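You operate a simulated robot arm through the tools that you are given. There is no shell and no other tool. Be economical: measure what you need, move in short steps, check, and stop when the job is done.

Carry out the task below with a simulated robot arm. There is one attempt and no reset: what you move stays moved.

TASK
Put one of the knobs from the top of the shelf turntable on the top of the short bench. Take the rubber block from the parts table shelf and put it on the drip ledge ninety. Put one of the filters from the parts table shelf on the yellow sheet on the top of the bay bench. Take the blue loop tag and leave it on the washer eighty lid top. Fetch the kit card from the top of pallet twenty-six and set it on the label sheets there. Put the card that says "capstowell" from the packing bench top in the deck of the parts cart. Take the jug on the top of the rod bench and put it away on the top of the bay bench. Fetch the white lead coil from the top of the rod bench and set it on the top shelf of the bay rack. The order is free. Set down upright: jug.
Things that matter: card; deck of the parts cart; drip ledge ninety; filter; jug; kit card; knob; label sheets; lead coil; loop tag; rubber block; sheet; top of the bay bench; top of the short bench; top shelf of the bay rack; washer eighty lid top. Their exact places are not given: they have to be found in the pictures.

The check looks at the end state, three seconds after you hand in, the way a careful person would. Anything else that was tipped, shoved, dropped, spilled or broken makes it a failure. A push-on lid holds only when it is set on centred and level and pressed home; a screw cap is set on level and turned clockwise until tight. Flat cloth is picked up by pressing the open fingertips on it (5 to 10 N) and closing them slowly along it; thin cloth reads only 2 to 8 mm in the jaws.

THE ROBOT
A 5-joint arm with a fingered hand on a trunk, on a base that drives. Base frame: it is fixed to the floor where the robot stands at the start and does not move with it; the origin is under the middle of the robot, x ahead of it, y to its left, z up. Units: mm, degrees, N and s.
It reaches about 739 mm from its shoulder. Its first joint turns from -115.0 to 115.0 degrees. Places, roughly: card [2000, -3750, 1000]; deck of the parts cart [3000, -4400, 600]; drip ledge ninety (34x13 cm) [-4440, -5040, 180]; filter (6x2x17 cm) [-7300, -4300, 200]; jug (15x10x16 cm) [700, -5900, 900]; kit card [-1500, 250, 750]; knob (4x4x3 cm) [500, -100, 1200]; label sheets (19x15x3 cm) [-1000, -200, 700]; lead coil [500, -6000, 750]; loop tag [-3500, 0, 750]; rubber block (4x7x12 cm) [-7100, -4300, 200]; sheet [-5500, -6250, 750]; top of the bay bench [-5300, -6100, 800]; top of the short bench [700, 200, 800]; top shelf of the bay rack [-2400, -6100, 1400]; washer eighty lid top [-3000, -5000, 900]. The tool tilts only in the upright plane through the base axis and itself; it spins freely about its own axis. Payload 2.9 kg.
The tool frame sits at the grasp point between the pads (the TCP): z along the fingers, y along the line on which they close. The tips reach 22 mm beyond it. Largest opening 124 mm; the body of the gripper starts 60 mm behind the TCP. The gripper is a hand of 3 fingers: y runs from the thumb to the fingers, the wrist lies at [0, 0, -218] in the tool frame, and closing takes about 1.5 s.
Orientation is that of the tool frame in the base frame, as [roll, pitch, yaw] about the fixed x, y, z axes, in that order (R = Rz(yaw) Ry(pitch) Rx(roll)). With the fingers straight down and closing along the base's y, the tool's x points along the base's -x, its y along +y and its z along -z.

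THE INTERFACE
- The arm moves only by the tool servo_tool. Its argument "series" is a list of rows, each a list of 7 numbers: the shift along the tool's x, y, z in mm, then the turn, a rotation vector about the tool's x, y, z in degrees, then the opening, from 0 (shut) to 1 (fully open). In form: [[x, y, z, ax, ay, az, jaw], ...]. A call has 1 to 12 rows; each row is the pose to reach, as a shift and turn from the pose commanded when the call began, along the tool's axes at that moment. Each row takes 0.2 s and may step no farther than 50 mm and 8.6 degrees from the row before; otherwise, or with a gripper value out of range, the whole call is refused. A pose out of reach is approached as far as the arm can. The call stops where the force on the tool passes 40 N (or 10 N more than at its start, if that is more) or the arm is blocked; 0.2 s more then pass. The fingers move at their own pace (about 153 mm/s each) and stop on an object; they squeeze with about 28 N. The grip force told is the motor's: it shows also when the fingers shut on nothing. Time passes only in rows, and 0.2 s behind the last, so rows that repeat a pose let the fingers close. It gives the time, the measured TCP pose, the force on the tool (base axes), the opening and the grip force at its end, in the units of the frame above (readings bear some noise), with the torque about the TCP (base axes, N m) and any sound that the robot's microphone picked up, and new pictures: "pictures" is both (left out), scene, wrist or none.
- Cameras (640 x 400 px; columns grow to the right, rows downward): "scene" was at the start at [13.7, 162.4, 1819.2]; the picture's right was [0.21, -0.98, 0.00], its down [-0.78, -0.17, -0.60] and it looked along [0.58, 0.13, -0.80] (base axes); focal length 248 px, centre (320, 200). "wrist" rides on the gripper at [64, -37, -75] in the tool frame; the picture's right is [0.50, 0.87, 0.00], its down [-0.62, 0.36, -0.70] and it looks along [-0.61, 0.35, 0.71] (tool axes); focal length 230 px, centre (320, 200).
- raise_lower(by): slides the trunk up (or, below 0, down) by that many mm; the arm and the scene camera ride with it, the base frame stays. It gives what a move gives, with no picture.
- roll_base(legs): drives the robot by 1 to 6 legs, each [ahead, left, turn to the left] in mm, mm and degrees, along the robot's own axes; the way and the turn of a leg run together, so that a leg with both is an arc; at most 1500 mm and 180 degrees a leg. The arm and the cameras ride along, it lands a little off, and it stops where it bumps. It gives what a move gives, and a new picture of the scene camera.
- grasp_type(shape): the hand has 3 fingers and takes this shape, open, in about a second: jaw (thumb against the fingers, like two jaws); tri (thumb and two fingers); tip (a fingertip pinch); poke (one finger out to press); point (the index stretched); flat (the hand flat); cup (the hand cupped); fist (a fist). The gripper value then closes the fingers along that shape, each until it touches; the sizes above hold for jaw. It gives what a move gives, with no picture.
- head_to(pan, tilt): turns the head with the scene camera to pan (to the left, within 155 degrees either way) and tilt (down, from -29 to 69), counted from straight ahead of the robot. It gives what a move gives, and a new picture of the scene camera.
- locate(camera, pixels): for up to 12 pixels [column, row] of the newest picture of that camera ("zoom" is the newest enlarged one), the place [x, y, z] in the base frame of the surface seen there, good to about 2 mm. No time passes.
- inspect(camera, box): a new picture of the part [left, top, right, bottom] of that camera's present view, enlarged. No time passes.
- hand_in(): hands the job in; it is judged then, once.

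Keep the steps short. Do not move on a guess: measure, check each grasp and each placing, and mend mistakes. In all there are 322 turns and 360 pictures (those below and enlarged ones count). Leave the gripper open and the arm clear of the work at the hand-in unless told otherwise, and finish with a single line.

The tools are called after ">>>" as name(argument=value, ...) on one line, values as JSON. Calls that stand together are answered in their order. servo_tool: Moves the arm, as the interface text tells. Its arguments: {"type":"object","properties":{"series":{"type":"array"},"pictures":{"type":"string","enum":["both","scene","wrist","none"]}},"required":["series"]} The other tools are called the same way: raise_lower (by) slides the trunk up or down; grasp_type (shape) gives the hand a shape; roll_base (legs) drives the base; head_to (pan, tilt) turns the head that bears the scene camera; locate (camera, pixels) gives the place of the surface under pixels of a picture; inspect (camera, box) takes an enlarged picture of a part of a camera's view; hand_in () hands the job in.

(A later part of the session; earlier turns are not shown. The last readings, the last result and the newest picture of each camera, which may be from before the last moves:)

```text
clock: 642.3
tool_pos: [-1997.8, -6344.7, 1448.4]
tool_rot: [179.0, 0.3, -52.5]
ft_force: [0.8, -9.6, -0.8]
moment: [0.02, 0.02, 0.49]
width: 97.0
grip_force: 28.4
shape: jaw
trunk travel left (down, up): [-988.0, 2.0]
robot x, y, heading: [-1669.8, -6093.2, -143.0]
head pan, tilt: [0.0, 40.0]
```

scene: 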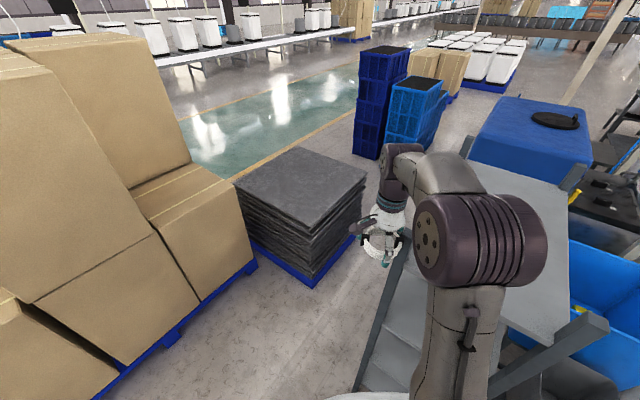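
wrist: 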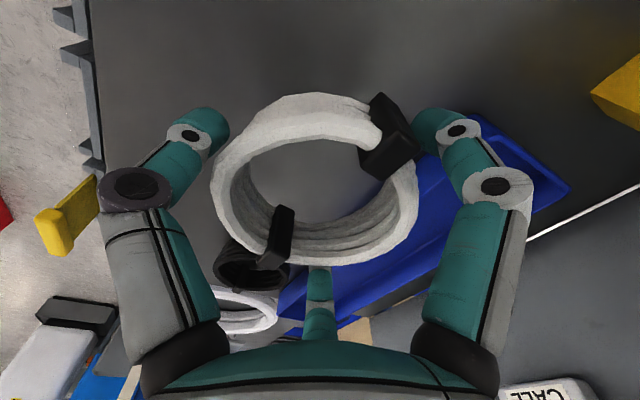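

The hand touched the rack's corner upright. Turn back, raise the arm above it, and check.

>>> roll_base(legs=[[0, 0, 15]])

>>> servo_tool(series=[[0, 0, -40, 0, 0, 0, 0.3], [0, -20, -80, 0, 0, 0, 0.3], [0, -40, -100, 0, 0, 0, 0.3], [0, -60, -100, 0, 0, 0, 0.3]], pictures="wrist")

>>> head_to(pan=-25, tilt=45)

```text
clock: 643.6
tool_pos: [-1922.3, -6418.2, 1448.6]
tool_rot: [179.1, 0.0, -37.5]
ft_force: [0.5, -0.2, -1.8]
moment: [0.01, 0.01, -0.03]
width: 96.8
grip_force: 27.6
shape: jaw
trunk travel left (down, up): [-988.0, 2.0]
robot x, y, heading: [-1665.8, -6090.4, -128.1]
head pan, tilt: [0.0, 40.0]
```

scene: 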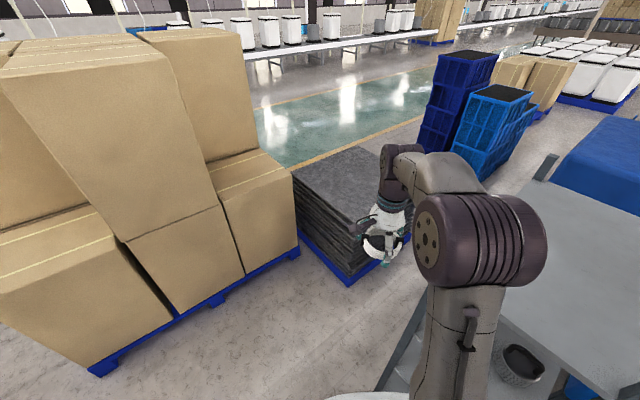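

```text
clock: 644.6
tool_pos: [-1885.5, -6367.5, 1549.4]
tool_rot: [179.1, 0.0, -37.5]
ft_force: [0.0, -1.1, -1.7]
moment: [-0.02, 0.02, -0.04]
width: 97.0
grip_force: 28.4
shape: jaw
trunk travel left (down, up): [-988.0, 2.0]
robot x, y, heading: [-1665.9, -6094.8, -128.2]
head pan, tilt: [0.0, 40.0]
```

wrist: 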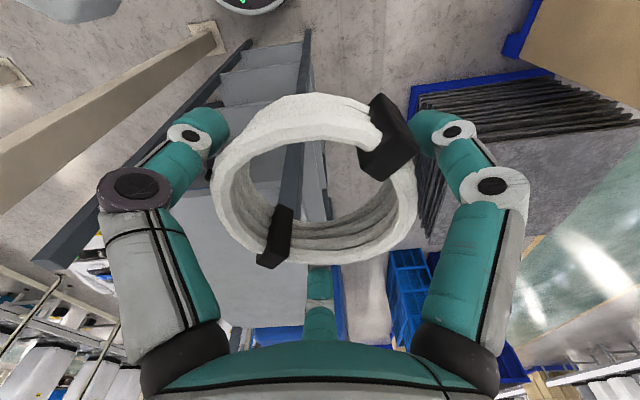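

```text
clock: 645.5
tool_pos: [-1884.6, -6369.2, 1548.1]
tool_rot: [179.1, -0.1, -37.5]
ft_force: [0.5, 0.6, -2.0]
moment: [0.01, 0.0, 0.0]
width: 96.5
grip_force: 27.7
shape: jaw
trunk travel left (down, up): [-988.0, 2.0]
robot x, y, heading: [-1666.6, -6094.5, -127.9]
head pan, tilt: [-25.0, 45.0]
```

scene: 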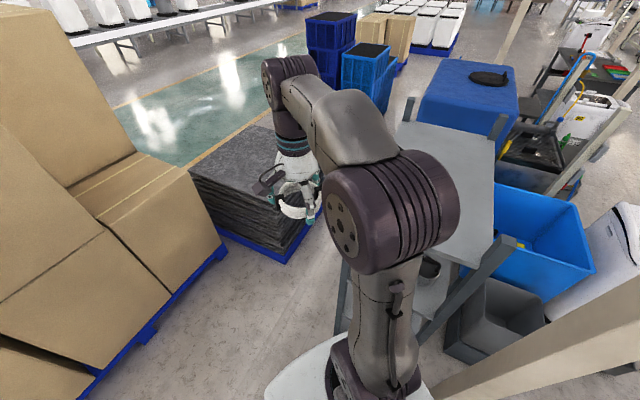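

>>> locate(camera="scene", pixels=[[506, 241], [500, 245], [408, 105], [500, 125], [440, 140], [470, 240], [450, 170], [340, 290], [430, 265]])

```text
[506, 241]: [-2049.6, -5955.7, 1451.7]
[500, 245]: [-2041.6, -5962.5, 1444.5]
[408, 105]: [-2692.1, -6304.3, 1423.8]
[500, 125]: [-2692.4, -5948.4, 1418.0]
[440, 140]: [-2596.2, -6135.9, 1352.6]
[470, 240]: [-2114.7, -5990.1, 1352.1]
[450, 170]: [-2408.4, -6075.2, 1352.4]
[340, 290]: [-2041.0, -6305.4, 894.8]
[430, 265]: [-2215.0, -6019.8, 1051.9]
```

Rack is in place: shelf x −2692…−2045, y −5950…−6305, z 1352; uprights to 1452. Turn with the arm high, then advance.

>>> roll_base(legs=[[0, 0, -52], [70, 0, 0]])

>>> servo_tool(series=[[0, 40, 0, 0, 0, 0, 0.3], [0, 80, 0, 0, 0, 0, 0.3], [0, 100, 30, 0, 0, 0, 0.3], [0, 100, 60, 0, 0, 0, 0.3], [0, 100, 60, 0, 0, 0, 0.3]])

```text
clock: 648.8
tool_pos: [-2081.7, -6094.0, 1549.4]
tool_rot: [178.8, 0.0, -89.2]
ft_force: [0.2, -0.5, -0.9]
moment: [0.0, 0.03, -0.01]
width: 96.8
grip_force: 27.8
shape: jaw
trunk travel left (down, up): [-988.0, 2.0]
robot x, y, heading: [-1738.4, -6093.2, -179.8]
head pan, tilt: [-25.0, 45.0]
```

scene: 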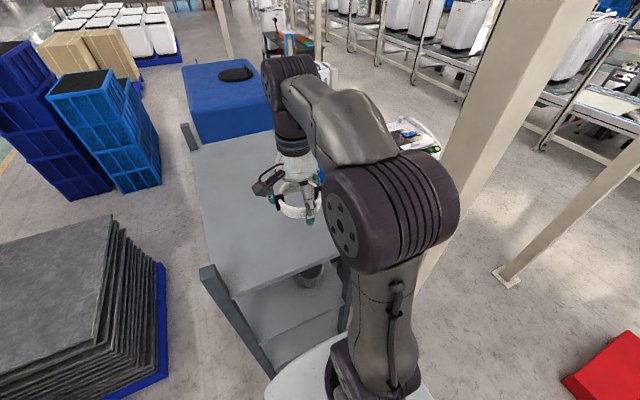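

```text
clock: 650.0
tool_pos: [-2189.4, -6094.4, 1489.9]
tool_rot: [179.1, 0.0, -89.3]
ft_force: [-0.5, -0.9, -1.6]
moment: [0.02, 0.01, 0.02]
width: 96.9
grip_force: 28.1
shape: jaw
trunk travel left (down, up): [-988.0, 2.0]
robot x, y, heading: [-1735.3, -6089.9, -179.8]
head pan, tilt: [-25.0, 45.0]
```

scene: 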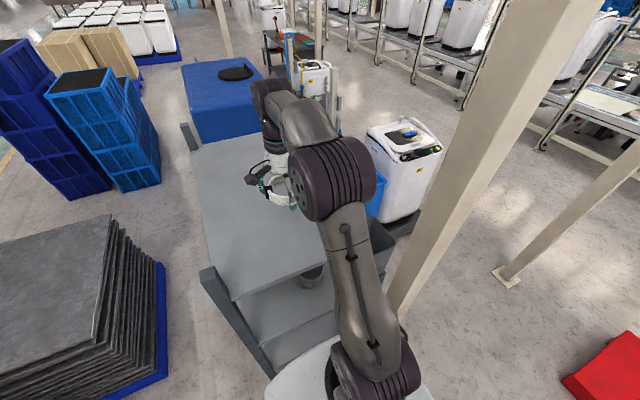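
wrist: 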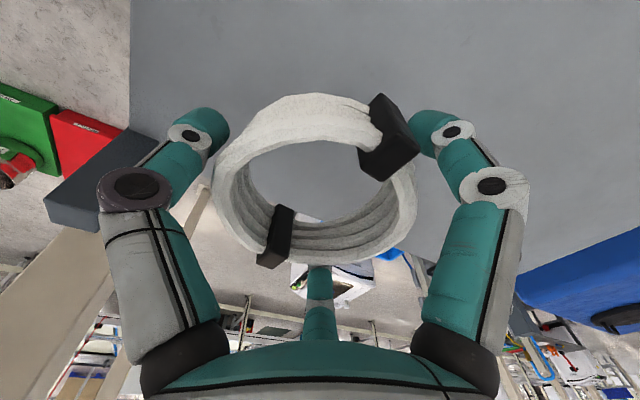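

Over the shelf. Lower.

>>> raise_lower(by=-97)

>>> servo_tool(series=[[0, 0, 5, 0, 0, 0, 0.3], [0, 0, 9, 0, 0, 0, 0.3]], pictures="none")

>>> servo_tool(series=[[0, 0, 2, 0, 0, 0, 0.3], [0, 0, 4, 0, 0, 0, 0.3]], pictures="wrist")

```text
clock: 651.3
tool_pos: [-2188.9, -6095.1, 1393.0]
tool_rot: [179.0, 0.0, -89.1]
ft_force: [-0.8, 0.1, -1.0]
moment: [0.01, 0.0, 0.03]
width: 96.8
grip_force: 28.0
shape: jaw
trunk travel left (down, up): [-891.0, 99.0]
robot x, y, heading: [-1733.7, -6093.3, -179.7]
head pan, tilt: [-25.0, 45.0]
```

```text
clock: 651.9
tool_pos: [-2189.6, -6095.3, 1383.5]
tool_rot: [179.1, 0.0, -89.2]
ft_force: [0.1, 0.7, -1.4]
moment: [0.01, -0.02, 0.03]
width: 96.8
grip_force: 28.0
shape: jaw
trunk travel left (down, up): [-891.0, 99.0]
robot x, y, heading: [-1734.9, -6092.7, -180.0]
head pan, tilt: [-25.0, 45.0]
```

```text
clock: 652.5
tool_pos: [-2189.8, -6092.6, 1379.3]
tool_rot: [179.0, 0.0, -89.1]
ft_force: [0.1, 0.3, -0.8]
moment: [0.01, -0.04, 0.04]
width: 96.6
grip_force: 27.9
shape: jaw
trunk travel left (down, up): [-891.0, 99.0]
robot x, y, heading: [-1740.5, -6090.7, -179.8]
head pan, tilt: [-25.0, 45.0]
```

wrist: 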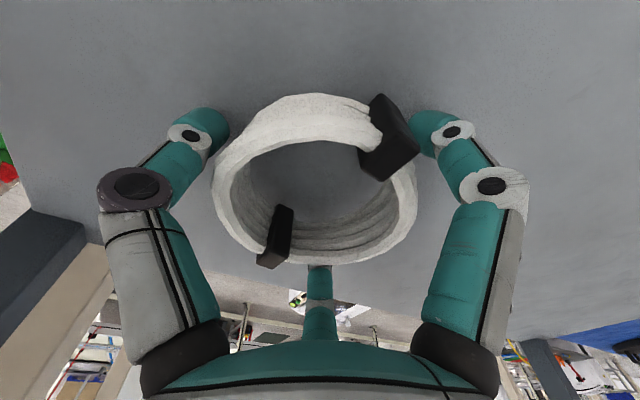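

>>> servo_tool(series=[[0, 0, 1.5, 0, 0, 0, 0.3], [0, 0, 3, 0, 0, 0, 0.3]], pictures="none")

```text
clock: 653.1
tool_pos: [-2189.6, -6094.3, 1377.8]
tool_rot: [179.2, -0.1, -89.3]
ft_force: [-1.2, -0.3, -2.0]
moment: [-0.02, 0.0, 0.0]
width: 96.7
grip_force: 27.4
shape: jaw
trunk travel left (down, up): [-891.0, 99.0]
robot x, y, heading: [-1736.2, -6093.0, -179.7]
head pan, tilt: [-25.0, 45.0]
```

>>> servo_tool(series=[[0, 0, 1.5, 0, 0, 0, 0.3], [0, 0, 2.5, 0, 0, 0, 0.3]], pictures="none")

```text
clock: 653.7
tool_pos: [-2190.5, -6094.4, 1374.8]
tool_rot: [179.0, -0.1, -89.2]
ft_force: [-0.8, 0.5, -1.8]
moment: [0.0, -0.04, 0.01]
width: 96.4
grip_force: 27.6
shape: jaw
trunk travel left (down, up): [-891.0, 99.0]
robot x, y, heading: [-1737.4, -6093.0, -179.7]
head pan, tilt: [-25.0, 45.0]
```

>>> servo_tool(series=[[0, 0, 1, 0, 0, 0, 0.3], [0, 0, 2, 0, 0, 0, 0.3]], pictures="none")

>>> inspect(camera="wrist", box=[190, 80, 450, 280])

```text
clock: 654.3
tool_pos: [-2189.5, -6094.6, 1372.9]
tool_rot: [179.1, 0.0, -89.2]
ft_force: [-0.7, 0.1, 0.4]
moment: [-0.02, -0.11, -0.02]
width: 96.5
grip_force: 28.2
shape: jaw
trunk travel left (down, up): [-891.0, 99.0]
robot x, y, heading: [-1737.3, -6092.0, -179.8]
head pan, tilt: [-25.0, 45.0]
```

```text
2.00 times, centred on (320, 180) of wrist
```

zoom: 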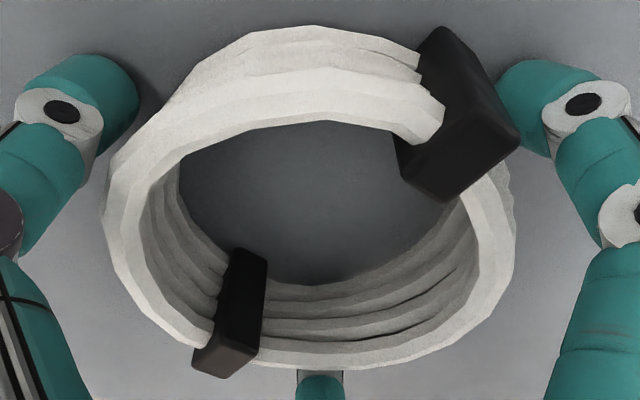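

Contact is beginning (moment change). Release and lift.

>>> servo_tool(series=[[0, 0, 0, 0, 0, 0, 0.8], [0, 0, 0, 0, 0, 0, 0.85], [0, 0, 0, 0, 0, 0, 0.9], [0, 0, -3, 0, 0, 0, 1], [0, 0, -6, 0, 0, 0, 1], [0, 0, -40, 0, 0, 0, 1], [0, 0, -80, 0, 0, 0, 1]], pictures="wrist")

```text
clock: 655.9
tool_pos: [-2187.5, -6094.4, 1453.7]
tool_rot: [179.1, -0.1, -89.2]
ft_force: [-0.5, 0.9, 0.2]
moment: [0.02, 0.01, -0.01]
width: 124.1
grip_force: 0.1
shape: jaw
trunk travel left (down, up): [-891.0, 99.0]
robot x, y, heading: [-1737.9, -6091.6, -180.2]
head pan, tilt: [-25.0, 45.0]
```

wrist: 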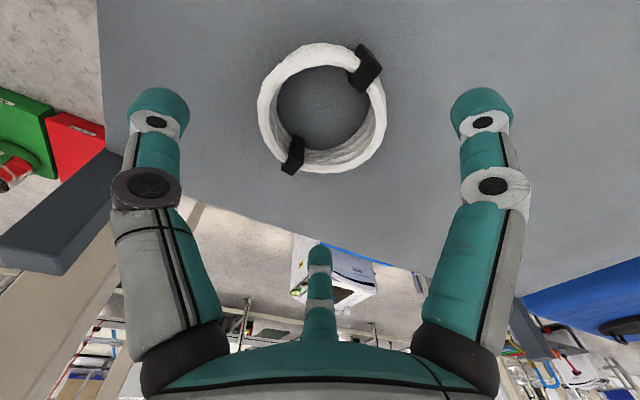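

Coil is on the top shelf. Raise, retract and go back for the jug.

>>> raise_lower(by=97)

>>> servo_tool(series=[[0, -45, 0, 0, 0, 0, 1], [0, -90, 0, 0, 0, 0, 1]], pictures="none")

>>> roll_base(legs=[[-70, 0, 0], [0, 0, 90], [-880, 0, 0], [0, 1150, 0], [0, 1150, 0]])

>>> head_to(pan=0, tilt=40)

```text
clock: 657.2
tool_pos: [-2188.2, -6095.5, 1550.7]
tool_rot: [179.0, 0.0, -89.2]
ft_force: [-0.3, 0.3, 0.4]
moment: [-0.01, -0.03, 0.0]
width: 124.0
grip_force: 0.1
shape: jaw
trunk travel left (down, up): [-988.0, 2.0]
robot x, y, heading: [-1737.7, -6087.2, -179.8]
head pan, tilt: [-25.0, 45.0]
```

```text
clock: 657.8
tool_pos: [-2094.2, -6094.3, 1549.7]
tool_rot: [179.0, 0.0, -89.2]
ft_force: [0.5, -0.1, -0.2]
moment: [-0.01, 0.0, 0.0]
width: 124.2
grip_force: 0.0
shape: jaw
trunk travel left (down, up): [-988.0, 2.0]
robot x, y, heading: [-1740.4, -6092.2, -179.8]
head pan, tilt: [-25.0, 45.0]
```

```text
clock: 677.8
tool_pos: [614.4, -5587.5, 1549.6]
tool_rot: [179.0, 0.0, -0.8]
ft_force: [-0.4, 0.0, 0.0]
moment: [0.0, -0.02, 0.02]
width: 123.8
grip_force: 0.0
shape: jaw
trunk travel left (down, up): [-988.0, 2.0]
robot x, y, heading: [624.1, -5228.7, -91.4]
head pan, tilt: [-25.0, 45.0]
```

scene: 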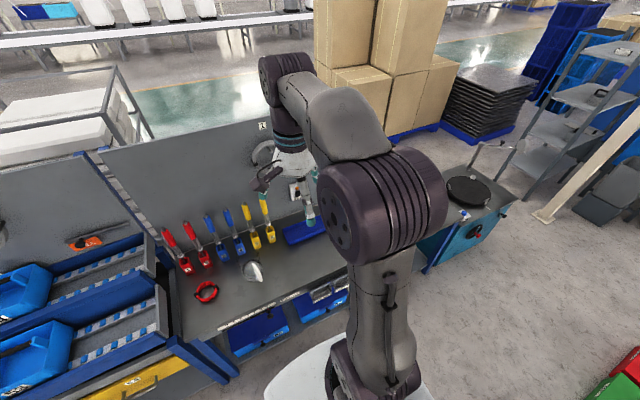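

```text
clock: 678.7
tool_pos: [615.3, -5587.3, 1549.5]
tool_rot: [179.0, 0.0, -0.9]
ft_force: [0.7, 0.3, 0.9]
moment: [0.04, -0.02, 0.01]
width: 124.1
grip_force: 0.1
shape: jaw
trunk travel left (down, up): [-988.0, 2.0]
robot x, y, heading: [625.6, -5227.0, -91.6]
head pan, tilt: [0.0, 40.0]
```

scene: 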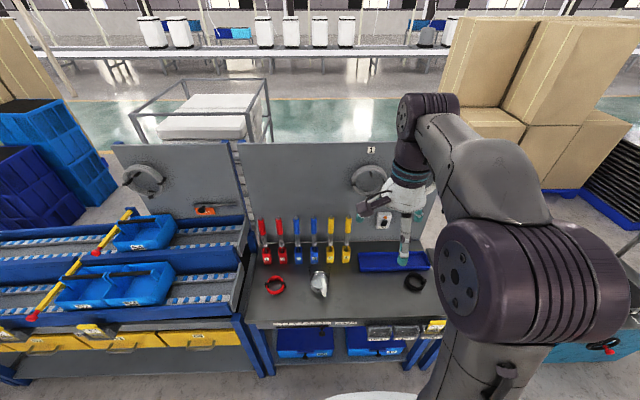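

>>> inspect(camera="scene", box=[285, 260, 355, 310])

>>> locate(camera="zoom", pixels=[[315, 110], [320, 200], [325, 270], [300, 150], [345, 150], [320, 130], [280, 230], [360, 230], [318, 240], [300, 90], [345, 90]])

```text
8.00 times, centred on (320, 285) of scene
```

zoom: 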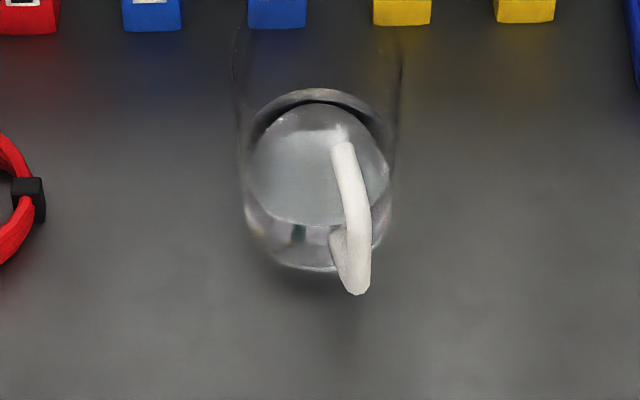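

```text
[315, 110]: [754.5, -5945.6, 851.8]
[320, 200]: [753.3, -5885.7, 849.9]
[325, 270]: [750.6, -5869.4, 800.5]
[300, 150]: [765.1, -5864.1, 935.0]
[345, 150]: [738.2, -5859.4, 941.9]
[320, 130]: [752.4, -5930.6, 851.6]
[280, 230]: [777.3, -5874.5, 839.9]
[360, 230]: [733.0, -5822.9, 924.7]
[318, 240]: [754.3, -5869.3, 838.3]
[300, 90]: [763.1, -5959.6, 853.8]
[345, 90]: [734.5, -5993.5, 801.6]
```

Jug: clear, radius ~50, centre ≈(752,-5915), top ~961, handle toward robot, contains water to z≈852. I'll grasp the body from above with the handle between fingers: spin −71°.

>>> roll_base(legs=[[0, 0, 1.6], [150, 127, 0]])

>>> servo_tool(series=[[0, 0, 0, 0, 0, -8, 1], [0, 0, 0, 0, 0, -16, 1], [0, 0, 0, 0, 0, -24, 1], [0, 0, 0, 0, 0, -32, 1], [0, 0, 0, 0, 0, -40, 1], [0, 0, 0, 0, 0, -48, 1], [0, 0, 0, 0, 0, -56, 1], [0, 0, 0, 0, 0, -64, 1], [0, 0, 0, 0, 0, -71, 1]], pictures="none")

>>> raise_lower(by=-390)

>>> inspect(camera="wrist", box=[0, 0, 640, 400])

```text
clock: 680.7
tool_pos: [751.6, -5735.4, 1550.0]
tool_rot: [179.0, 0.0, 0.7]
ft_force: [-1.1, -0.9, -0.1]
moment: [0.02, -0.03, 0.05]
width: 123.8
grip_force: 0.0
shape: jaw
trunk travel left (down, up): [-988.0, 2.0]
robot x, y, heading: [752.8, -5374.4, -89.7]
head pan, tilt: [0.0, 40.0]
```

scene: 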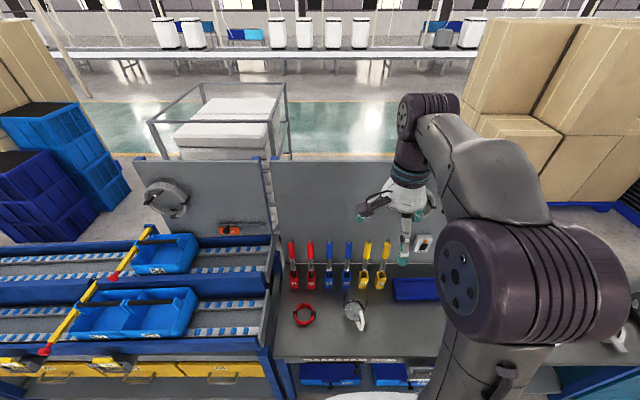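

```text
clock: 682.7
tool_pos: [752.8, -5737.4, 1549.0]
tool_rot: [179.7, 1.0, 72.0]
ft_force: [0.3, -0.1, 0.1]
moment: [0.02, 0.02, 0.04]
width: 124.1
grip_force: 0.0
shape: jaw
trunk travel left (down, up): [-988.0, 2.0]
robot x, y, heading: [753.9, -5377.3, -89.7]
head pan, tilt: [0.0, 40.0]
```

```text
clock: 686.4
tool_pos: [754.2, -5737.6, 1158.3]
tool_rot: [179.7, 0.9, 71.7]
ft_force: [0.1, 0.3, -0.5]
moment: [-0.03, -0.02, 0.0]
width: 124.0
grip_force: 0.1
shape: jaw
trunk travel left (down, up): [-598.0, 392.0]
robot x, y, heading: [751.5, -5378.0, -90.1]
head pan, tilt: [0.0, 40.0]
```

```text
1.00 times, centred on (320, 200) of wrist (not enlarged: the box is as wide or as high as the picture)
```

zoom: 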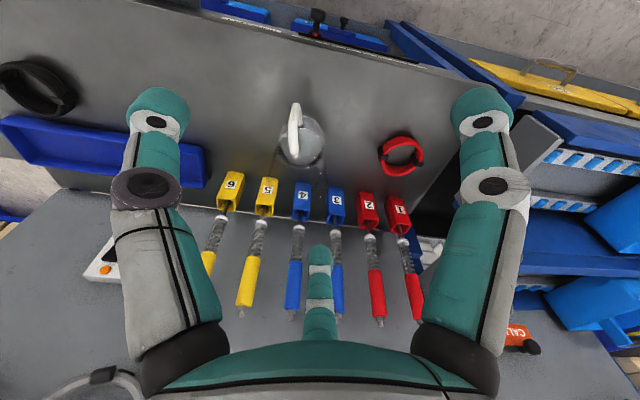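

>>> locate(camera="zoom", pixels=[[302, 205], [298, 250], [293, 310], [340, 210], [345, 240], [297, 115], [310, 140], [265, 195], [250, 300]])

>>> inspect(camera="wrist", box=[250, 80, 380, 200])

```text
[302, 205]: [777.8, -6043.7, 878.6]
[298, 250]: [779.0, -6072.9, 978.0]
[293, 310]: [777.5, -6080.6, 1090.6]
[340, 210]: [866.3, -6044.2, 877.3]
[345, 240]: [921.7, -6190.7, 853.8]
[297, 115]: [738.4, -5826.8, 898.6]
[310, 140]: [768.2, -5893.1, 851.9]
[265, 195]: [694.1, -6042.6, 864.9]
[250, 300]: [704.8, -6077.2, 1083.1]
```

```text
3.33 times, centred on (315, 140) of wrist
```

zoom: 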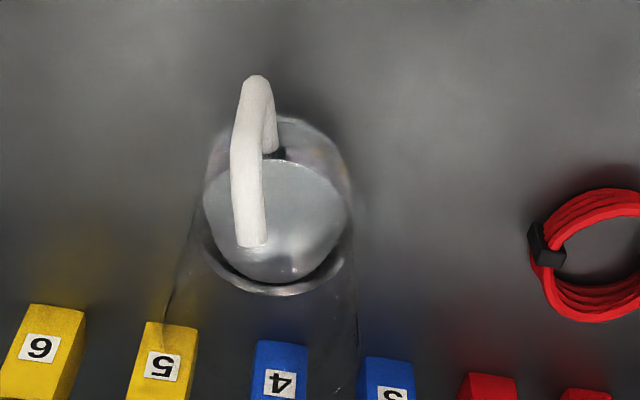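

>>> locate(camera="zoom", pixels=[[212, 210], [340, 215], [285, 275], [285, 168], [255, 235], [255, 85], [245, 150], [262, 100], [275, 220], [185, 240], [352, 270]])

```text
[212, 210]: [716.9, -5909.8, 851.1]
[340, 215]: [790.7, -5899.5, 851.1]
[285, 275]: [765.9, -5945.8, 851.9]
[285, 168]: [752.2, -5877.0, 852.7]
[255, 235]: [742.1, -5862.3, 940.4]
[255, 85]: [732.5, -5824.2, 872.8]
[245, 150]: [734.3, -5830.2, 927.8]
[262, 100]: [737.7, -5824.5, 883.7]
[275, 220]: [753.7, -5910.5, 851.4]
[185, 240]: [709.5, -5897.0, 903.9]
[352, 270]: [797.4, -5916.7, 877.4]
```

Jug axis ≈(754,-5911), outer radius ~47. Move above it.

>>> servo_tool(series=[[-40, 13, 20, 0, 0, 0, 1], [-80, 26, 40, 0, 0, 0, 1], [-120, 39, 60, 0, 0, 0, 1], [-160, 52, 80, 0, 0, 0, 1], [-165, 54, 120, 0, 0, 0, 1], [-165, 54, 120, 0, 0, 0, 1]], pictures="wrist")

>>> inspect(camera="scene", box=[280, 240, 440, 360])

```text
clock: 687.8
tool_pos: [755.0, -5914.3, 1040.5]
tool_rot: [179.7, 0.8, 71.7]
ft_force: [-0.2, 0.0, -0.3]
moment: [-0.02, 0.0, 0.01]
width: 123.9
grip_force: 0.1
shape: jaw
out of reach, approached as far as the arm can: row 4
trunk travel left (down, up): [-598.0, 392.0]
robot x, y, heading: [751.9, -5374.7, -89.6]
head pan, tilt: [0.0, 40.0]
```

wrist: 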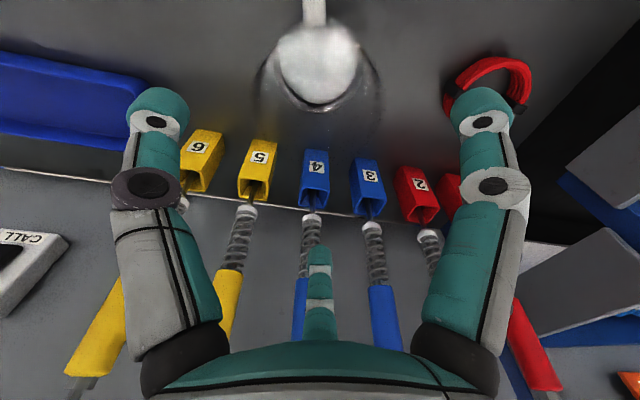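

```text
3.33 times, centred on (360, 300) of scene
```

zoom: 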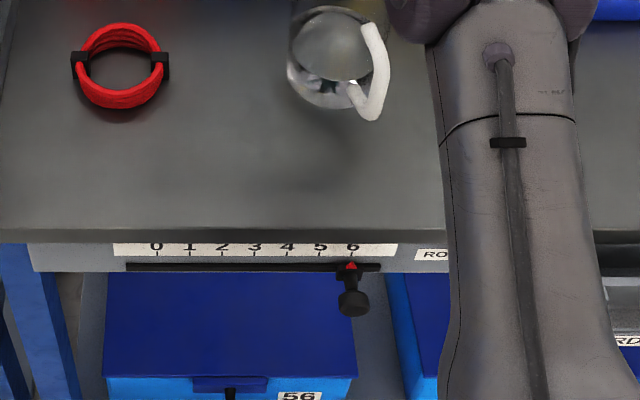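

>>> servo_tool(series=[[3, -1, 30, 0, 0, 0, 1], [3, -1, 60, 0, 0, 0, 1], [3, -1, 60, 0, 0, 0, 1]], pictures="wrist")

>>> locate(camera="wrist", pixels=[[255, 120], [385, 120], [320, 60], [320, 120]])

```text
clock: 688.6
tool_pos: [753.6, -5910.1, 982.3]
tool_rot: [179.7, 0.8, 71.7]
ft_force: [0.1, 0.1, -0.7]
moment: [0.0, -0.05, 0.02]
width: 123.9
grip_force: 0.0
shape: jaw
trunk travel left (down, up): [-598.0, 392.0]
robot x, y, heading: [754.6, -5376.7, -89.9]
head pan, tilt: [0.0, 40.0]
```

wrist: 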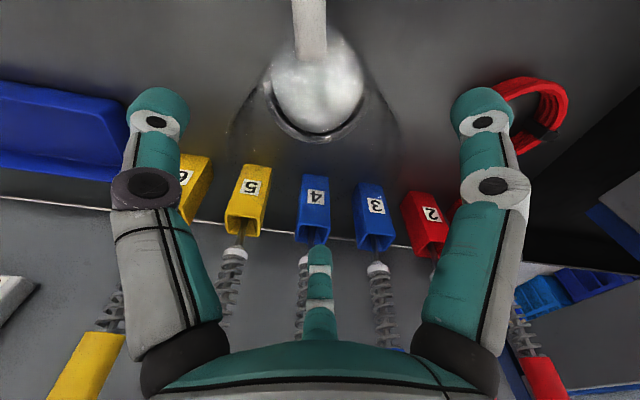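

```text
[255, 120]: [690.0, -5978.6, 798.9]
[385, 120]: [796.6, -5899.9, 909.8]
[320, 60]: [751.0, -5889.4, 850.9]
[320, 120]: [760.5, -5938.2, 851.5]
```

>>> servo_tool(series=[[0, 0, 16, 0, 0, 0, 1], [0, 0, 32, 0, 0, 0, 1], [0, 0, 47, 0, 0, 0, 1], [0, 0, 47, 0, 0, 0, 1]], pictures="wrist")

```text
clock: 689.6
tool_pos: [753.8, -5910.1, 935.4]
tool_rot: [179.7, 0.9, 71.7]
ft_force: [0.2, -1.0, -0.2]
moment: [0.0, -0.01, 0.01]
width: 124.4
grip_force: 0.0
shape: jaw
trunk travel left (down, up): [-598.0, 392.0]
robot x, y, heading: [753.5, -5377.0, -89.8]
head pan, tilt: [0.0, 40.0]
```

wrist: 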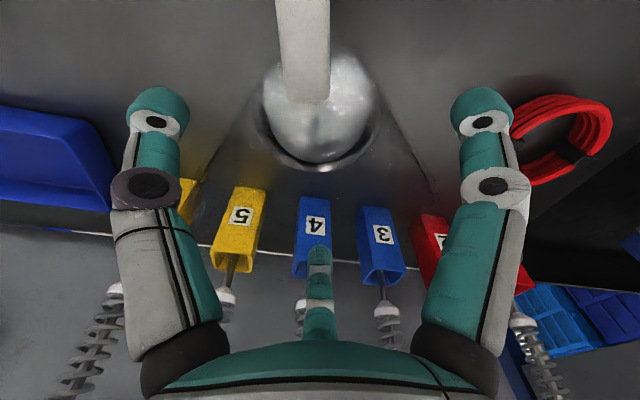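

No contact; jug is inside the fingers. Close slowly.

>>> servo_tool(series=[[0, 0, 0, 0, 0, 0, 0.92], [0, 0, 0, 0, 0, 0, 0.85], [0, 0, 0, 0, 0, 0, 0.8], [0, 0, 0, 0, 0, 0, 0.75], [0, 0, 0, 0, 0, 0, 0.65], [0, 0, 0, 0, 0, 0, 0.5], [0, 0, 0, 0, 0, 0, 0.4]], pictures="wrist")

```text
clock: 691.2
tool_pos: [753.4, -5911.3, 935.1]
tool_rot: [179.7, 0.9, 71.7]
ft_force: [-0.7, 1.3, 0.4]
moment: [0.05, -0.03, 0.02]
width: 89.5
grip_force: 27.3
shape: jaw
trunk travel left (down, up): [-598.0, 392.0]
robot x, y, heading: [751.5, -5377.0, -89.9]
head pan, tilt: [0.0, 40.0]
```

wrist: 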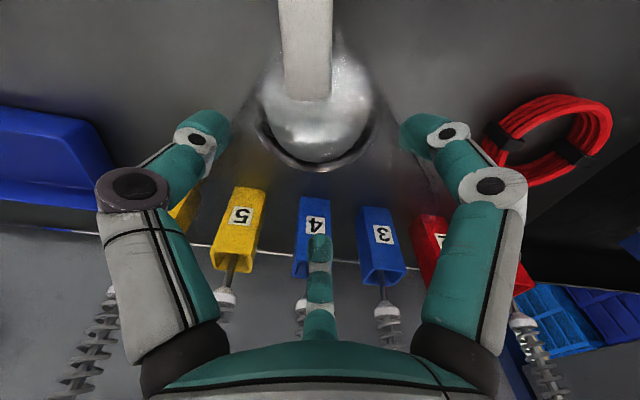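

Gripped at 89.5 mm. Test-lift slowly.

>>> servo_tool(series=[[0, 0, -5, 0, 0, 0, 0.4], [0, 0, -10, 0, 0, 0, 0.4], [0, 0, -15, 0, 0, 0, 0.4], [0, 0, -20, 0, 0, 0, 0.4], [0, 0, -20, 0, 0, 0, 0.4]], pictures="wrist")

>>> locate(camera="wrist", pixels=[[300, 110], [335, 110], [320, 140]])

```text
clock: 692.4
tool_pos: [754.6, -5911.5, 954.5]
tool_rot: [179.6, 0.9, 71.7]
ft_force: [0.3, 0.7, -3.9]
moment: [0.01, 0.0, 0.0]
width: 89.3
grip_force: 28.3
shape: jaw
trunk travel left (down, up): [-598.0, 392.0]
robot x, y, heading: [753.1, -5376.4, -89.6]
head pan, tilt: [0.0, 40.0]
```

wrist: 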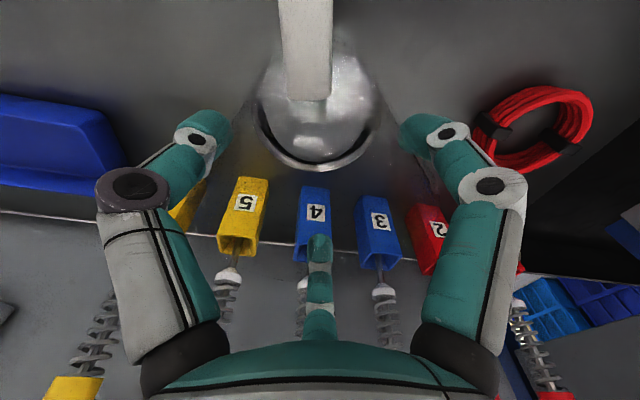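

```text
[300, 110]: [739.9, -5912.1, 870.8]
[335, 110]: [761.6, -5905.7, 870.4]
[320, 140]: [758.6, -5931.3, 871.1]
```

Lifted level (≈4 N). Raise, retract, and drive the long way to the bay bench front.

>>> raise_lower(by=280)

>>> servo_tool(series=[[20, -7, 0, 0, 0, 0, 0.4], [50, -17, 0, 0, 0, 0, 0.4], [85, -28, 0, 0, 0, 0, 0.4], [115, -38, 0, 0, 0, 0, 0.4], [123, -41, 0, 0, 0, 0, 0.4]], pictures="none")

>>> roll_base(legs=[[-300, 0, 0], [0, -390, 0], [-1000, 0, 0], [-980, 0, 0]])

```text
clock: 695.3
tool_pos: [753.4, -5912.4, 1235.5]
tool_rot: [179.7, 1.0, 71.7]
ft_force: [-0.1, 0.1, -4.7]
moment: [-0.02, 0.01, 0.02]
width: 89.1
grip_force: 28.1
shape: jaw
trunk travel left (down, up): [-878.0, 112.0]
robot x, y, heading: [749.0, -5374.3, -89.7]
head pan, tilt: [0.0, 40.0]
```

```text
clock: 696.5
tool_pos: [753.2, -5781.1, 1233.2]
tool_rot: [179.7, 0.8, 71.7]
ft_force: [-0.2, 0.3, -4.6]
moment: [-0.01, 0.04, -0.01]
width: 89.2
grip_force: 27.8
shape: jaw
trunk travel left (down, up): [-878.0, 112.0]
robot x, y, heading: [751.4, -5378.3, -89.7]
head pan, tilt: [0.0, 40.0]
```

```text
clock: 710.0
tool_pos: [365.2, -3501.4, 1232.6]
tool_rot: [179.6, 1.0, 70.9]
ft_force: [0.2, 0.1, -4.5]
moment: [-0.02, 0.01, -0.05]
width: 89.4
grip_force: 27.8
shape: jaw
trunk travel left (down, up): [-878.0, 112.0]
robot x, y, heading: [368.3, -3094.0, -90.6]
head pan, tilt: [0.0, 40.0]
```

scene: 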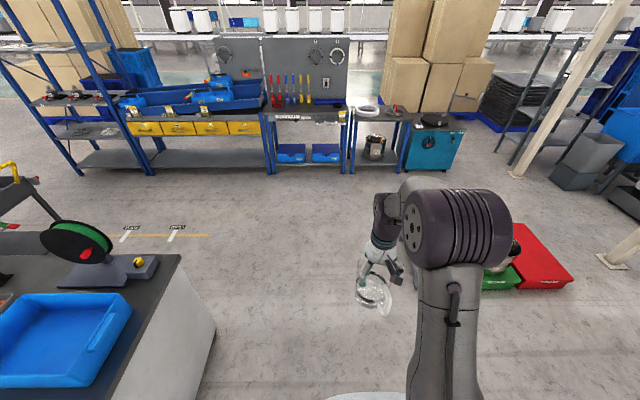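

>>> roll_base(legs=[[0, 0, 0.6], [0, -1430, 0], [0, -1430, 0], [0, -1430, 0], [0, -1430, 0]])

>>> inspect(camera="wrist", box=[0, 0, 640, 400])

```text
clock: 737.5
tool_pos: [-5327.2, -3491.9, 1233.5]
tool_rot: [179.8, 0.9, 72.1]
ft_force: [-0.1, 0.6, -3.8]
moment: [-0.02, 0.0, -0.01]
width: 88.9
grip_force: 27.9
shape: jaw
trunk travel left (down, up): [-878.0, 112.0]
robot x, y, heading: [-5327.2, -3087.6, -89.3]
head pan, tilt: [0.0, 40.0]
```

scene: 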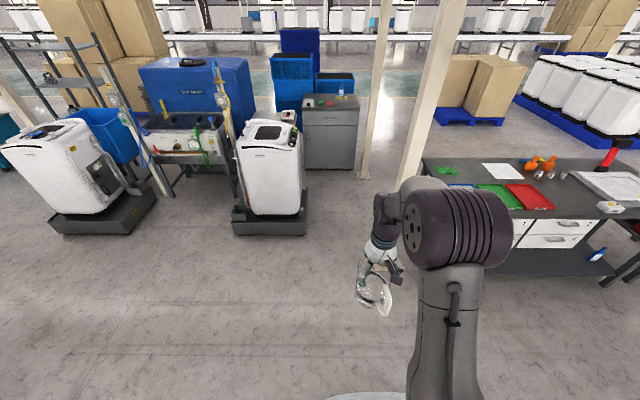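

```text
1.00 times, centred on (320, 200) of wrist (not enlarged: the box is as wide or as high as the picture)
```

zoom: 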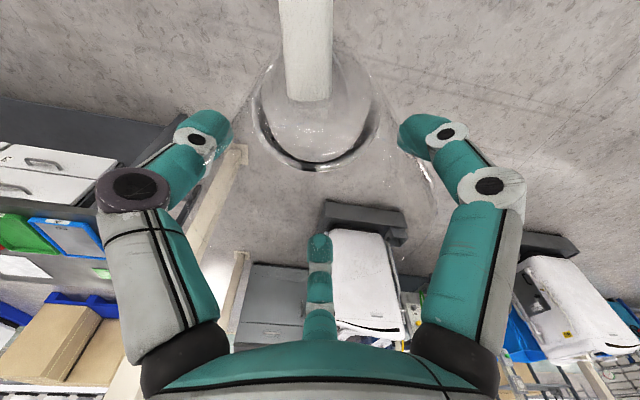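

>>> locate(camera="scene", pixels=[[303, 228], [310, 190], [363, 172], [405, 190], [330, 100], [308, 165], [355, 160], [420, 170], [352, 100]])

>>> inspect(camera="scene", box=[280, 70, 380, 140])

```text
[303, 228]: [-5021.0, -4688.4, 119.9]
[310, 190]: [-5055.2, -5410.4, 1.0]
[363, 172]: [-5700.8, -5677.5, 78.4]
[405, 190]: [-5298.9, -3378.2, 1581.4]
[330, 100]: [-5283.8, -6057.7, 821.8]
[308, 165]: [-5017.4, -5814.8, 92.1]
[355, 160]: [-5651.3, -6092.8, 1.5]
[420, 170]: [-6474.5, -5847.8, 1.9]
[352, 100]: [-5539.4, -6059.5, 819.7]
```

```text
5.71 times, centred on (330, 105) of scene
```

zoom: 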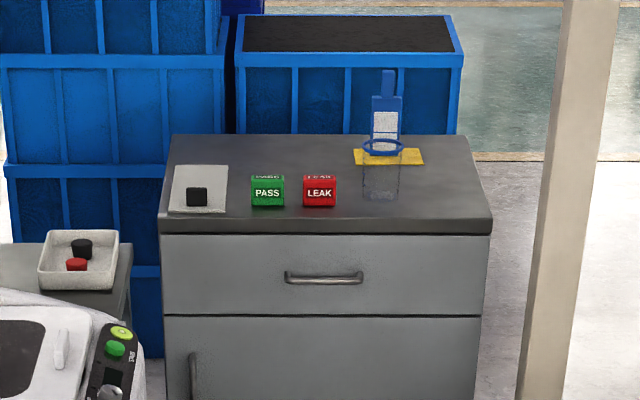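

>>> locate(camera="zoom", pixels=[[383, 185], [364, 165], [402, 165], [320, 205], [320, 178], [268, 205], [195, 205], [225, 210], [300, 225], [480, 215], [170, 225], [480, 165]])

```text
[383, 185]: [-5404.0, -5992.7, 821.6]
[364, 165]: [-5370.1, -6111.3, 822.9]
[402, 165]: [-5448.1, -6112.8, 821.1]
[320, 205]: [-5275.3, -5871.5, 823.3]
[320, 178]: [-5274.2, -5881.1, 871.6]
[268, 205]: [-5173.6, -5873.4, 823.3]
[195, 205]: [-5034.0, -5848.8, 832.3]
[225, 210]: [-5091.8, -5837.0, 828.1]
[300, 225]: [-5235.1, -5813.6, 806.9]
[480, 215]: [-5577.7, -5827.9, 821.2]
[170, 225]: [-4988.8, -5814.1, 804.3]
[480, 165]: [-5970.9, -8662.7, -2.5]
```

Free spot on the bay bench: around (-5240,-6085), behind the PASS/LEAK blocks. Drive down the gap at x≈−5370.

>>> roll_base(legs=[[0, -43, -0.7], [1200, 0, 0], [1220, 0, 0]])

>>> head_to(pan=10, tilt=55)

>>> inspect(camera="wrist", box=[0, 0, 640, 400])

```text
clock: 749.9
tool_pos: [-5397.2, -5920.6, 1232.7]
tool_rot: [179.7, 0.9, 71.4]
ft_force: [0.7, 0.5, -4.6]
moment: [0.01, -0.01, -0.01]
width: 89.2
grip_force: 28.4
shape: jaw
trunk travel left (down, up): [-878.0, 112.0]
robot x, y, heading: [-5396.7, -5517.6, -90.2]
head pan, tilt: [0.0, 40.0]
```

scene: 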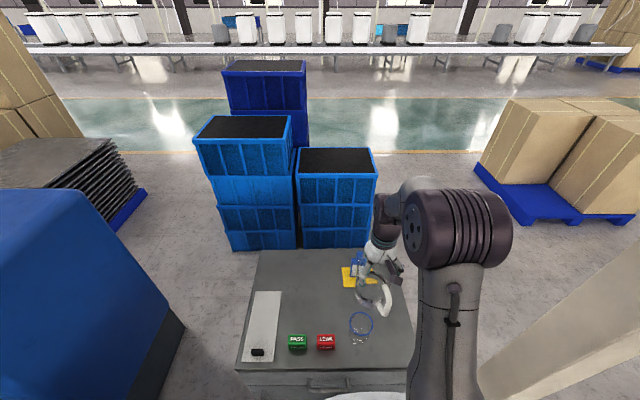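

```text
clock: 750.7
tool_pos: [-5398.7, -5921.1, 1231.6]
tool_rot: [179.7, 0.9, 71.3]
ft_force: [0.0, -0.4, -4.0]
moment: [-0.01, -0.03, 0.02]
width: 88.7
grip_force: 27.8
shape: jaw
trunk travel left (down, up): [-878.0, 112.0]
robot x, y, heading: [-5394.7, -5518.3, -90.3]
head pan, tilt: [10.0, 55.0]
```

scene: 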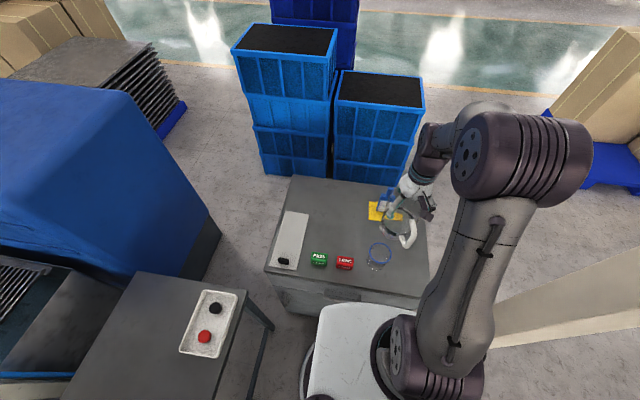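

```text
1.00 times, centred on (320, 200) of wrist (not enlarged: the box is as wide or as high as the picture)
```

zoom: 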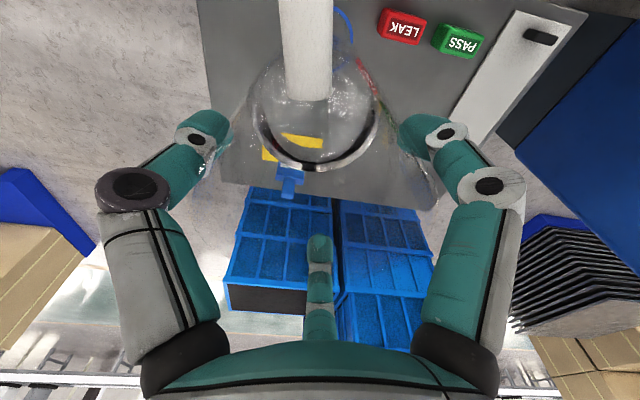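

>>> locate(camera="scene", pixels=[[335, 215], [320, 190], [345, 240], [303, 225], [308, 215], [345, 262], [378, 268], [370, 250], [388, 250], [375, 210], [372, 220], [350, 182]])

```text
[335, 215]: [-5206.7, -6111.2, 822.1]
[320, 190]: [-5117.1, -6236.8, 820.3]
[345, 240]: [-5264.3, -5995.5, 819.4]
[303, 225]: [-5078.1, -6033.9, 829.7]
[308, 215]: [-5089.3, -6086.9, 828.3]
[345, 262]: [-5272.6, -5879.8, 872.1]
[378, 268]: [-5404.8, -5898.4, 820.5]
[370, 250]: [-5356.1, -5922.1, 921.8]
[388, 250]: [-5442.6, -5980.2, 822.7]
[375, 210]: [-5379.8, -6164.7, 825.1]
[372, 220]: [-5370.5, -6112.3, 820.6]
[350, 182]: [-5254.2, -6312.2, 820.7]
```

Move left 160 over the bench, lower the trunk ~150, then extend.

>>> roll_base(legs=[[0, 162, 0.3]])

>>> raise_lower(by=-150)

>>> servo_tool(series=[[-28, 9, 0, 0, 0, 0, 0.4], [-62, 21, 0, 0, 0, 0, 0.4], [-100, 33, 0, 0, 0, 0, 0.4], [-130, 43, 0, 0, 0, 0, 0.4], [-143, 48, 0, 0, 0, 0, 0.4], [-143, 48, 0, 0, 0, 0, 0.4]])

```text
clock: 752.1
tool_pos: [-5236.0, -5921.7, 1233.4]
tool_rot: [179.6, 0.9, 71.5]
ft_force: [-1.3, -0.7, -4.6]
moment: [-0.02, -0.02, 0.03]
width: 89.0
grip_force: 28.3
shape: jaw
trunk travel left (down, up): [-878.0, 112.0]
robot x, y, heading: [-5234.6, -5513.3, -90.1]
head pan, tilt: [10.0, 55.0]
```

scene: 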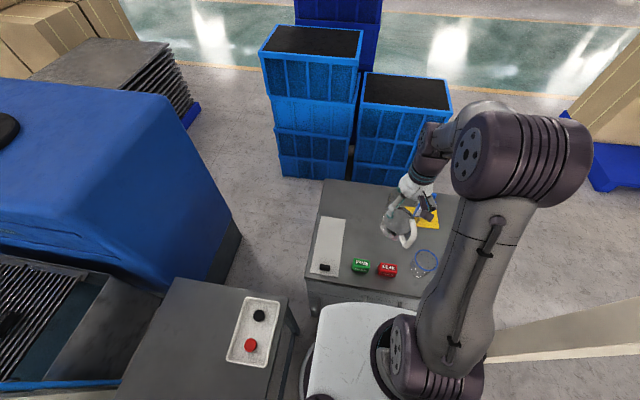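

```text
clock: 753.9
tool_pos: [-5234.6, -5922.0, 1082.0]
tool_rot: [179.7, 0.9, 71.5]
ft_force: [-0.3, -0.6, -4.2]
moment: [-0.03, 0.0, -0.02]
width: 89.1
grip_force: 27.9
shape: jaw
trunk travel left (down, up): [-728.0, 262.0]
robot x, y, heading: [-5234.6, -5515.1, -90.0]
head pan, tilt: [10.0, 55.0]
```

```text
clock: 755.3
tool_pos: [-5235.0, -6072.6, 1084.6]
tool_rot: [179.7, 0.9, 71.5]
ft_force: [-0.5, -0.5, -3.6]
moment: [0.0, -0.03, 0.02]
width: 89.0
grip_force: 28.5
shape: jaw
trunk travel left (down, up): [-728.0, 262.0]
robot x, y, heading: [-5235.0, -5518.9, -90.0]
head pan, tilt: [10.0, 55.0]
```

scene: 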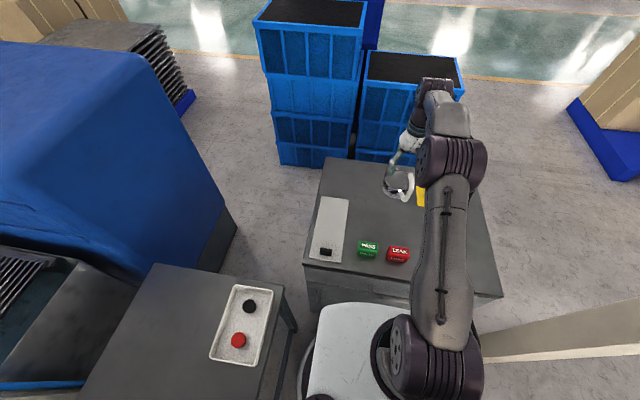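
wrist: 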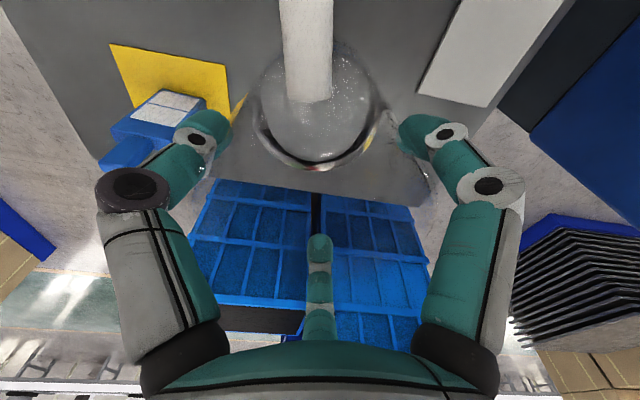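

>>> raise_lower(by=-118)

>>> servo_tool(series=[[0, 0, 3, 0, 0, 0, 0.4], [0, 0, 6, 0, 0, 0, 0.4]], pictures="none")

>>> servo_tool(series=[[0, 0, 1.5, 0, 0, 0, 0.4], [0, 0, 3, 0, 0, 0, 0.4]], pictures="none")

```text
clock: 756.8
tool_pos: [-5234.0, -6073.2, 967.5]
tool_rot: [179.6, 1.0, 71.5]
ft_force: [-0.3, 0.4, -3.2]
moment: [0.03, -0.02, 0.01]
width: 88.9
grip_force: 27.9
shape: jaw
trunk travel left (down, up): [-610.0, 380.0]
robot x, y, heading: [-5234.8, -5514.8, -90.0]
head pan, tilt: [10.0, 55.0]
```

```text
clock: 757.4
tool_pos: [-5235.8, -6073.2, 962.1]
tool_rot: [179.5, 0.9, 71.5]
ft_force: [0.7, -0.4, -4.7]
moment: [-0.03, -0.01, 0.0]
width: 88.9
grip_force: 28.2
shape: jaw
trunk travel left (down, up): [-610.0, 380.0]
robot x, y, heading: [-5233.6, -5515.1, -90.0]
head pan, tilt: [10.0, 55.0]
```

```text
clock: 758.0
tool_pos: [-5235.2, -6074.4, 958.7]
tool_rot: [179.8, 0.9, 71.6]
ft_force: [0.3, -0.5, -2.8]
moment: [0.02, 0.0, -0.01]
width: 89.1
grip_force: 27.6
shape: jaw
trunk travel left (down, up): [-610.0, 380.0]
robot x, y, heading: [-5235.9, -5514.5, -89.9]
head pan, tilt: [10.0, 55.0]
```

>>> servo_tool(series=[[0, 0, 1, 0, 0, 0, 0.4], [0, 0, 2, 0, 0, 0, 0.4]], pictures="none")

>>> servo_tool(series=[[0, 0, 1, 0, 0, 0, 0.4], [0, 0, 1.5, 0, 0, 0, 0.4]], pictures="none")

```text
clock: 758.6
tool_pos: [-5235.6, -6073.2, 955.3]
tool_rot: [179.6, 0.9, 71.5]
ft_force: [0.3, 0.1, -4.7]
moment: [0.01, 0.01, 0.0]
width: 89.0
grip_force: 28.2
shape: jaw
trunk travel left (down, up): [-610.0, 380.0]
robot x, y, heading: [-5236.4, -5514.1, -89.9]
head pan, tilt: [10.0, 55.0]
```

```text
clock: 759.2
tool_pos: [-5234.9, -6073.9, 956.7]
tool_rot: [179.7, 0.9, 71.5]
ft_force: [-0.6, -0.6, -2.6]
moment: [-0.02, -0.03, 0.02]
width: 88.8
grip_force: 28.0
shape: jaw
trunk travel left (down, up): [-610.0, 380.0]
robot x, y, heading: [-5235.4, -5516.2, -90.2]
head pan, tilt: [10.0, 55.0]
```

>>> servo_tool(series=[[0, 0, 1, 0, 0, 0, 0.4], [0, 0, 2, 0, 0, 0, 0.4]], pictures="none")

>>> servo_tool(series=[[0, 0, 0.8, 0, 0, 0, 0.4], [0, 0, 1.2, 0, 0, 0, 0.4]], pictures="none")

```text
clock: 759.8
tool_pos: [-5235.5, -6073.1, 954.4]
tool_rot: [179.6, 1.2, 71.5]
ft_force: [-1.5, -2.8, 8.4]
moment: [0.04, 0.05, -0.01]
width: 88.8
grip_force: 27.8
shape: jaw
trunk travel left (down, up): [-610.0, 380.0]
robot x, y, heading: [-5236.5, -5516.4, -89.8]
head pan, tilt: [10.0, 55.0]
```

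```text
clock: 760.4
tool_pos: [-5234.9, -6072.7, 953.8]
tool_rot: [179.5, 1.2, 71.5]
ft_force: [-1.1, -3.8, 16.4]
moment: [0.02, 0.11, 0.02]
width: 88.2
grip_force: 27.4
shape: jaw
trunk travel left (down, up): [-610.0, 380.0]
robot x, y, heading: [-5233.7, -5516.9, -90.1]
head pan, tilt: [10.0, 55.0]
```

Jug is seated (16 N). Open slowly.

>>> servo_tool(series=[[0, 0, -1, 0, 0, 0, 0.74], [0, 0, -1, 0, 0, 0, 0.78], [0, 0, -1, 0, 0, 0, 0.83], [0, 0, -1, 0, 0, 0, 0.9], [0, 0, -1, 0, 0, 0, 1], [0, 0, -1, 0, 0, 0, 1]], pictures="wrist")

```text
clock: 761.8
tool_pos: [-5234.9, -6073.6, 953.0]
tool_rot: [179.6, 0.9, 71.5]
ft_force: [1.1, 0.2, 1.1]
moment: [0.02, -0.02, 0.02]
width: 123.9
grip_force: 0.1
shape: jaw
trunk travel left (down, up): [-610.0, 380.0]
robot x, y, heading: [-5233.4, -5518.9, -89.9]
head pan, tilt: [10.0, 55.0]
```

wrist: 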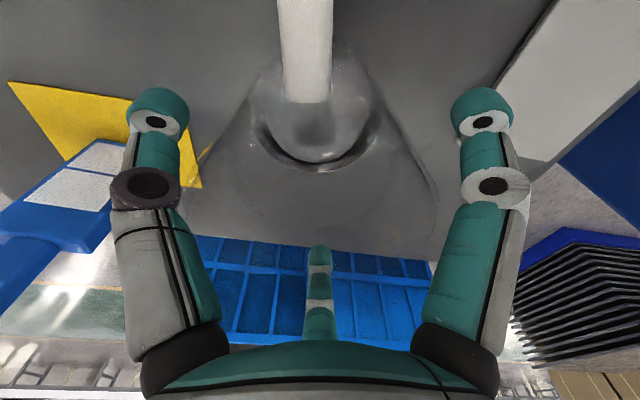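

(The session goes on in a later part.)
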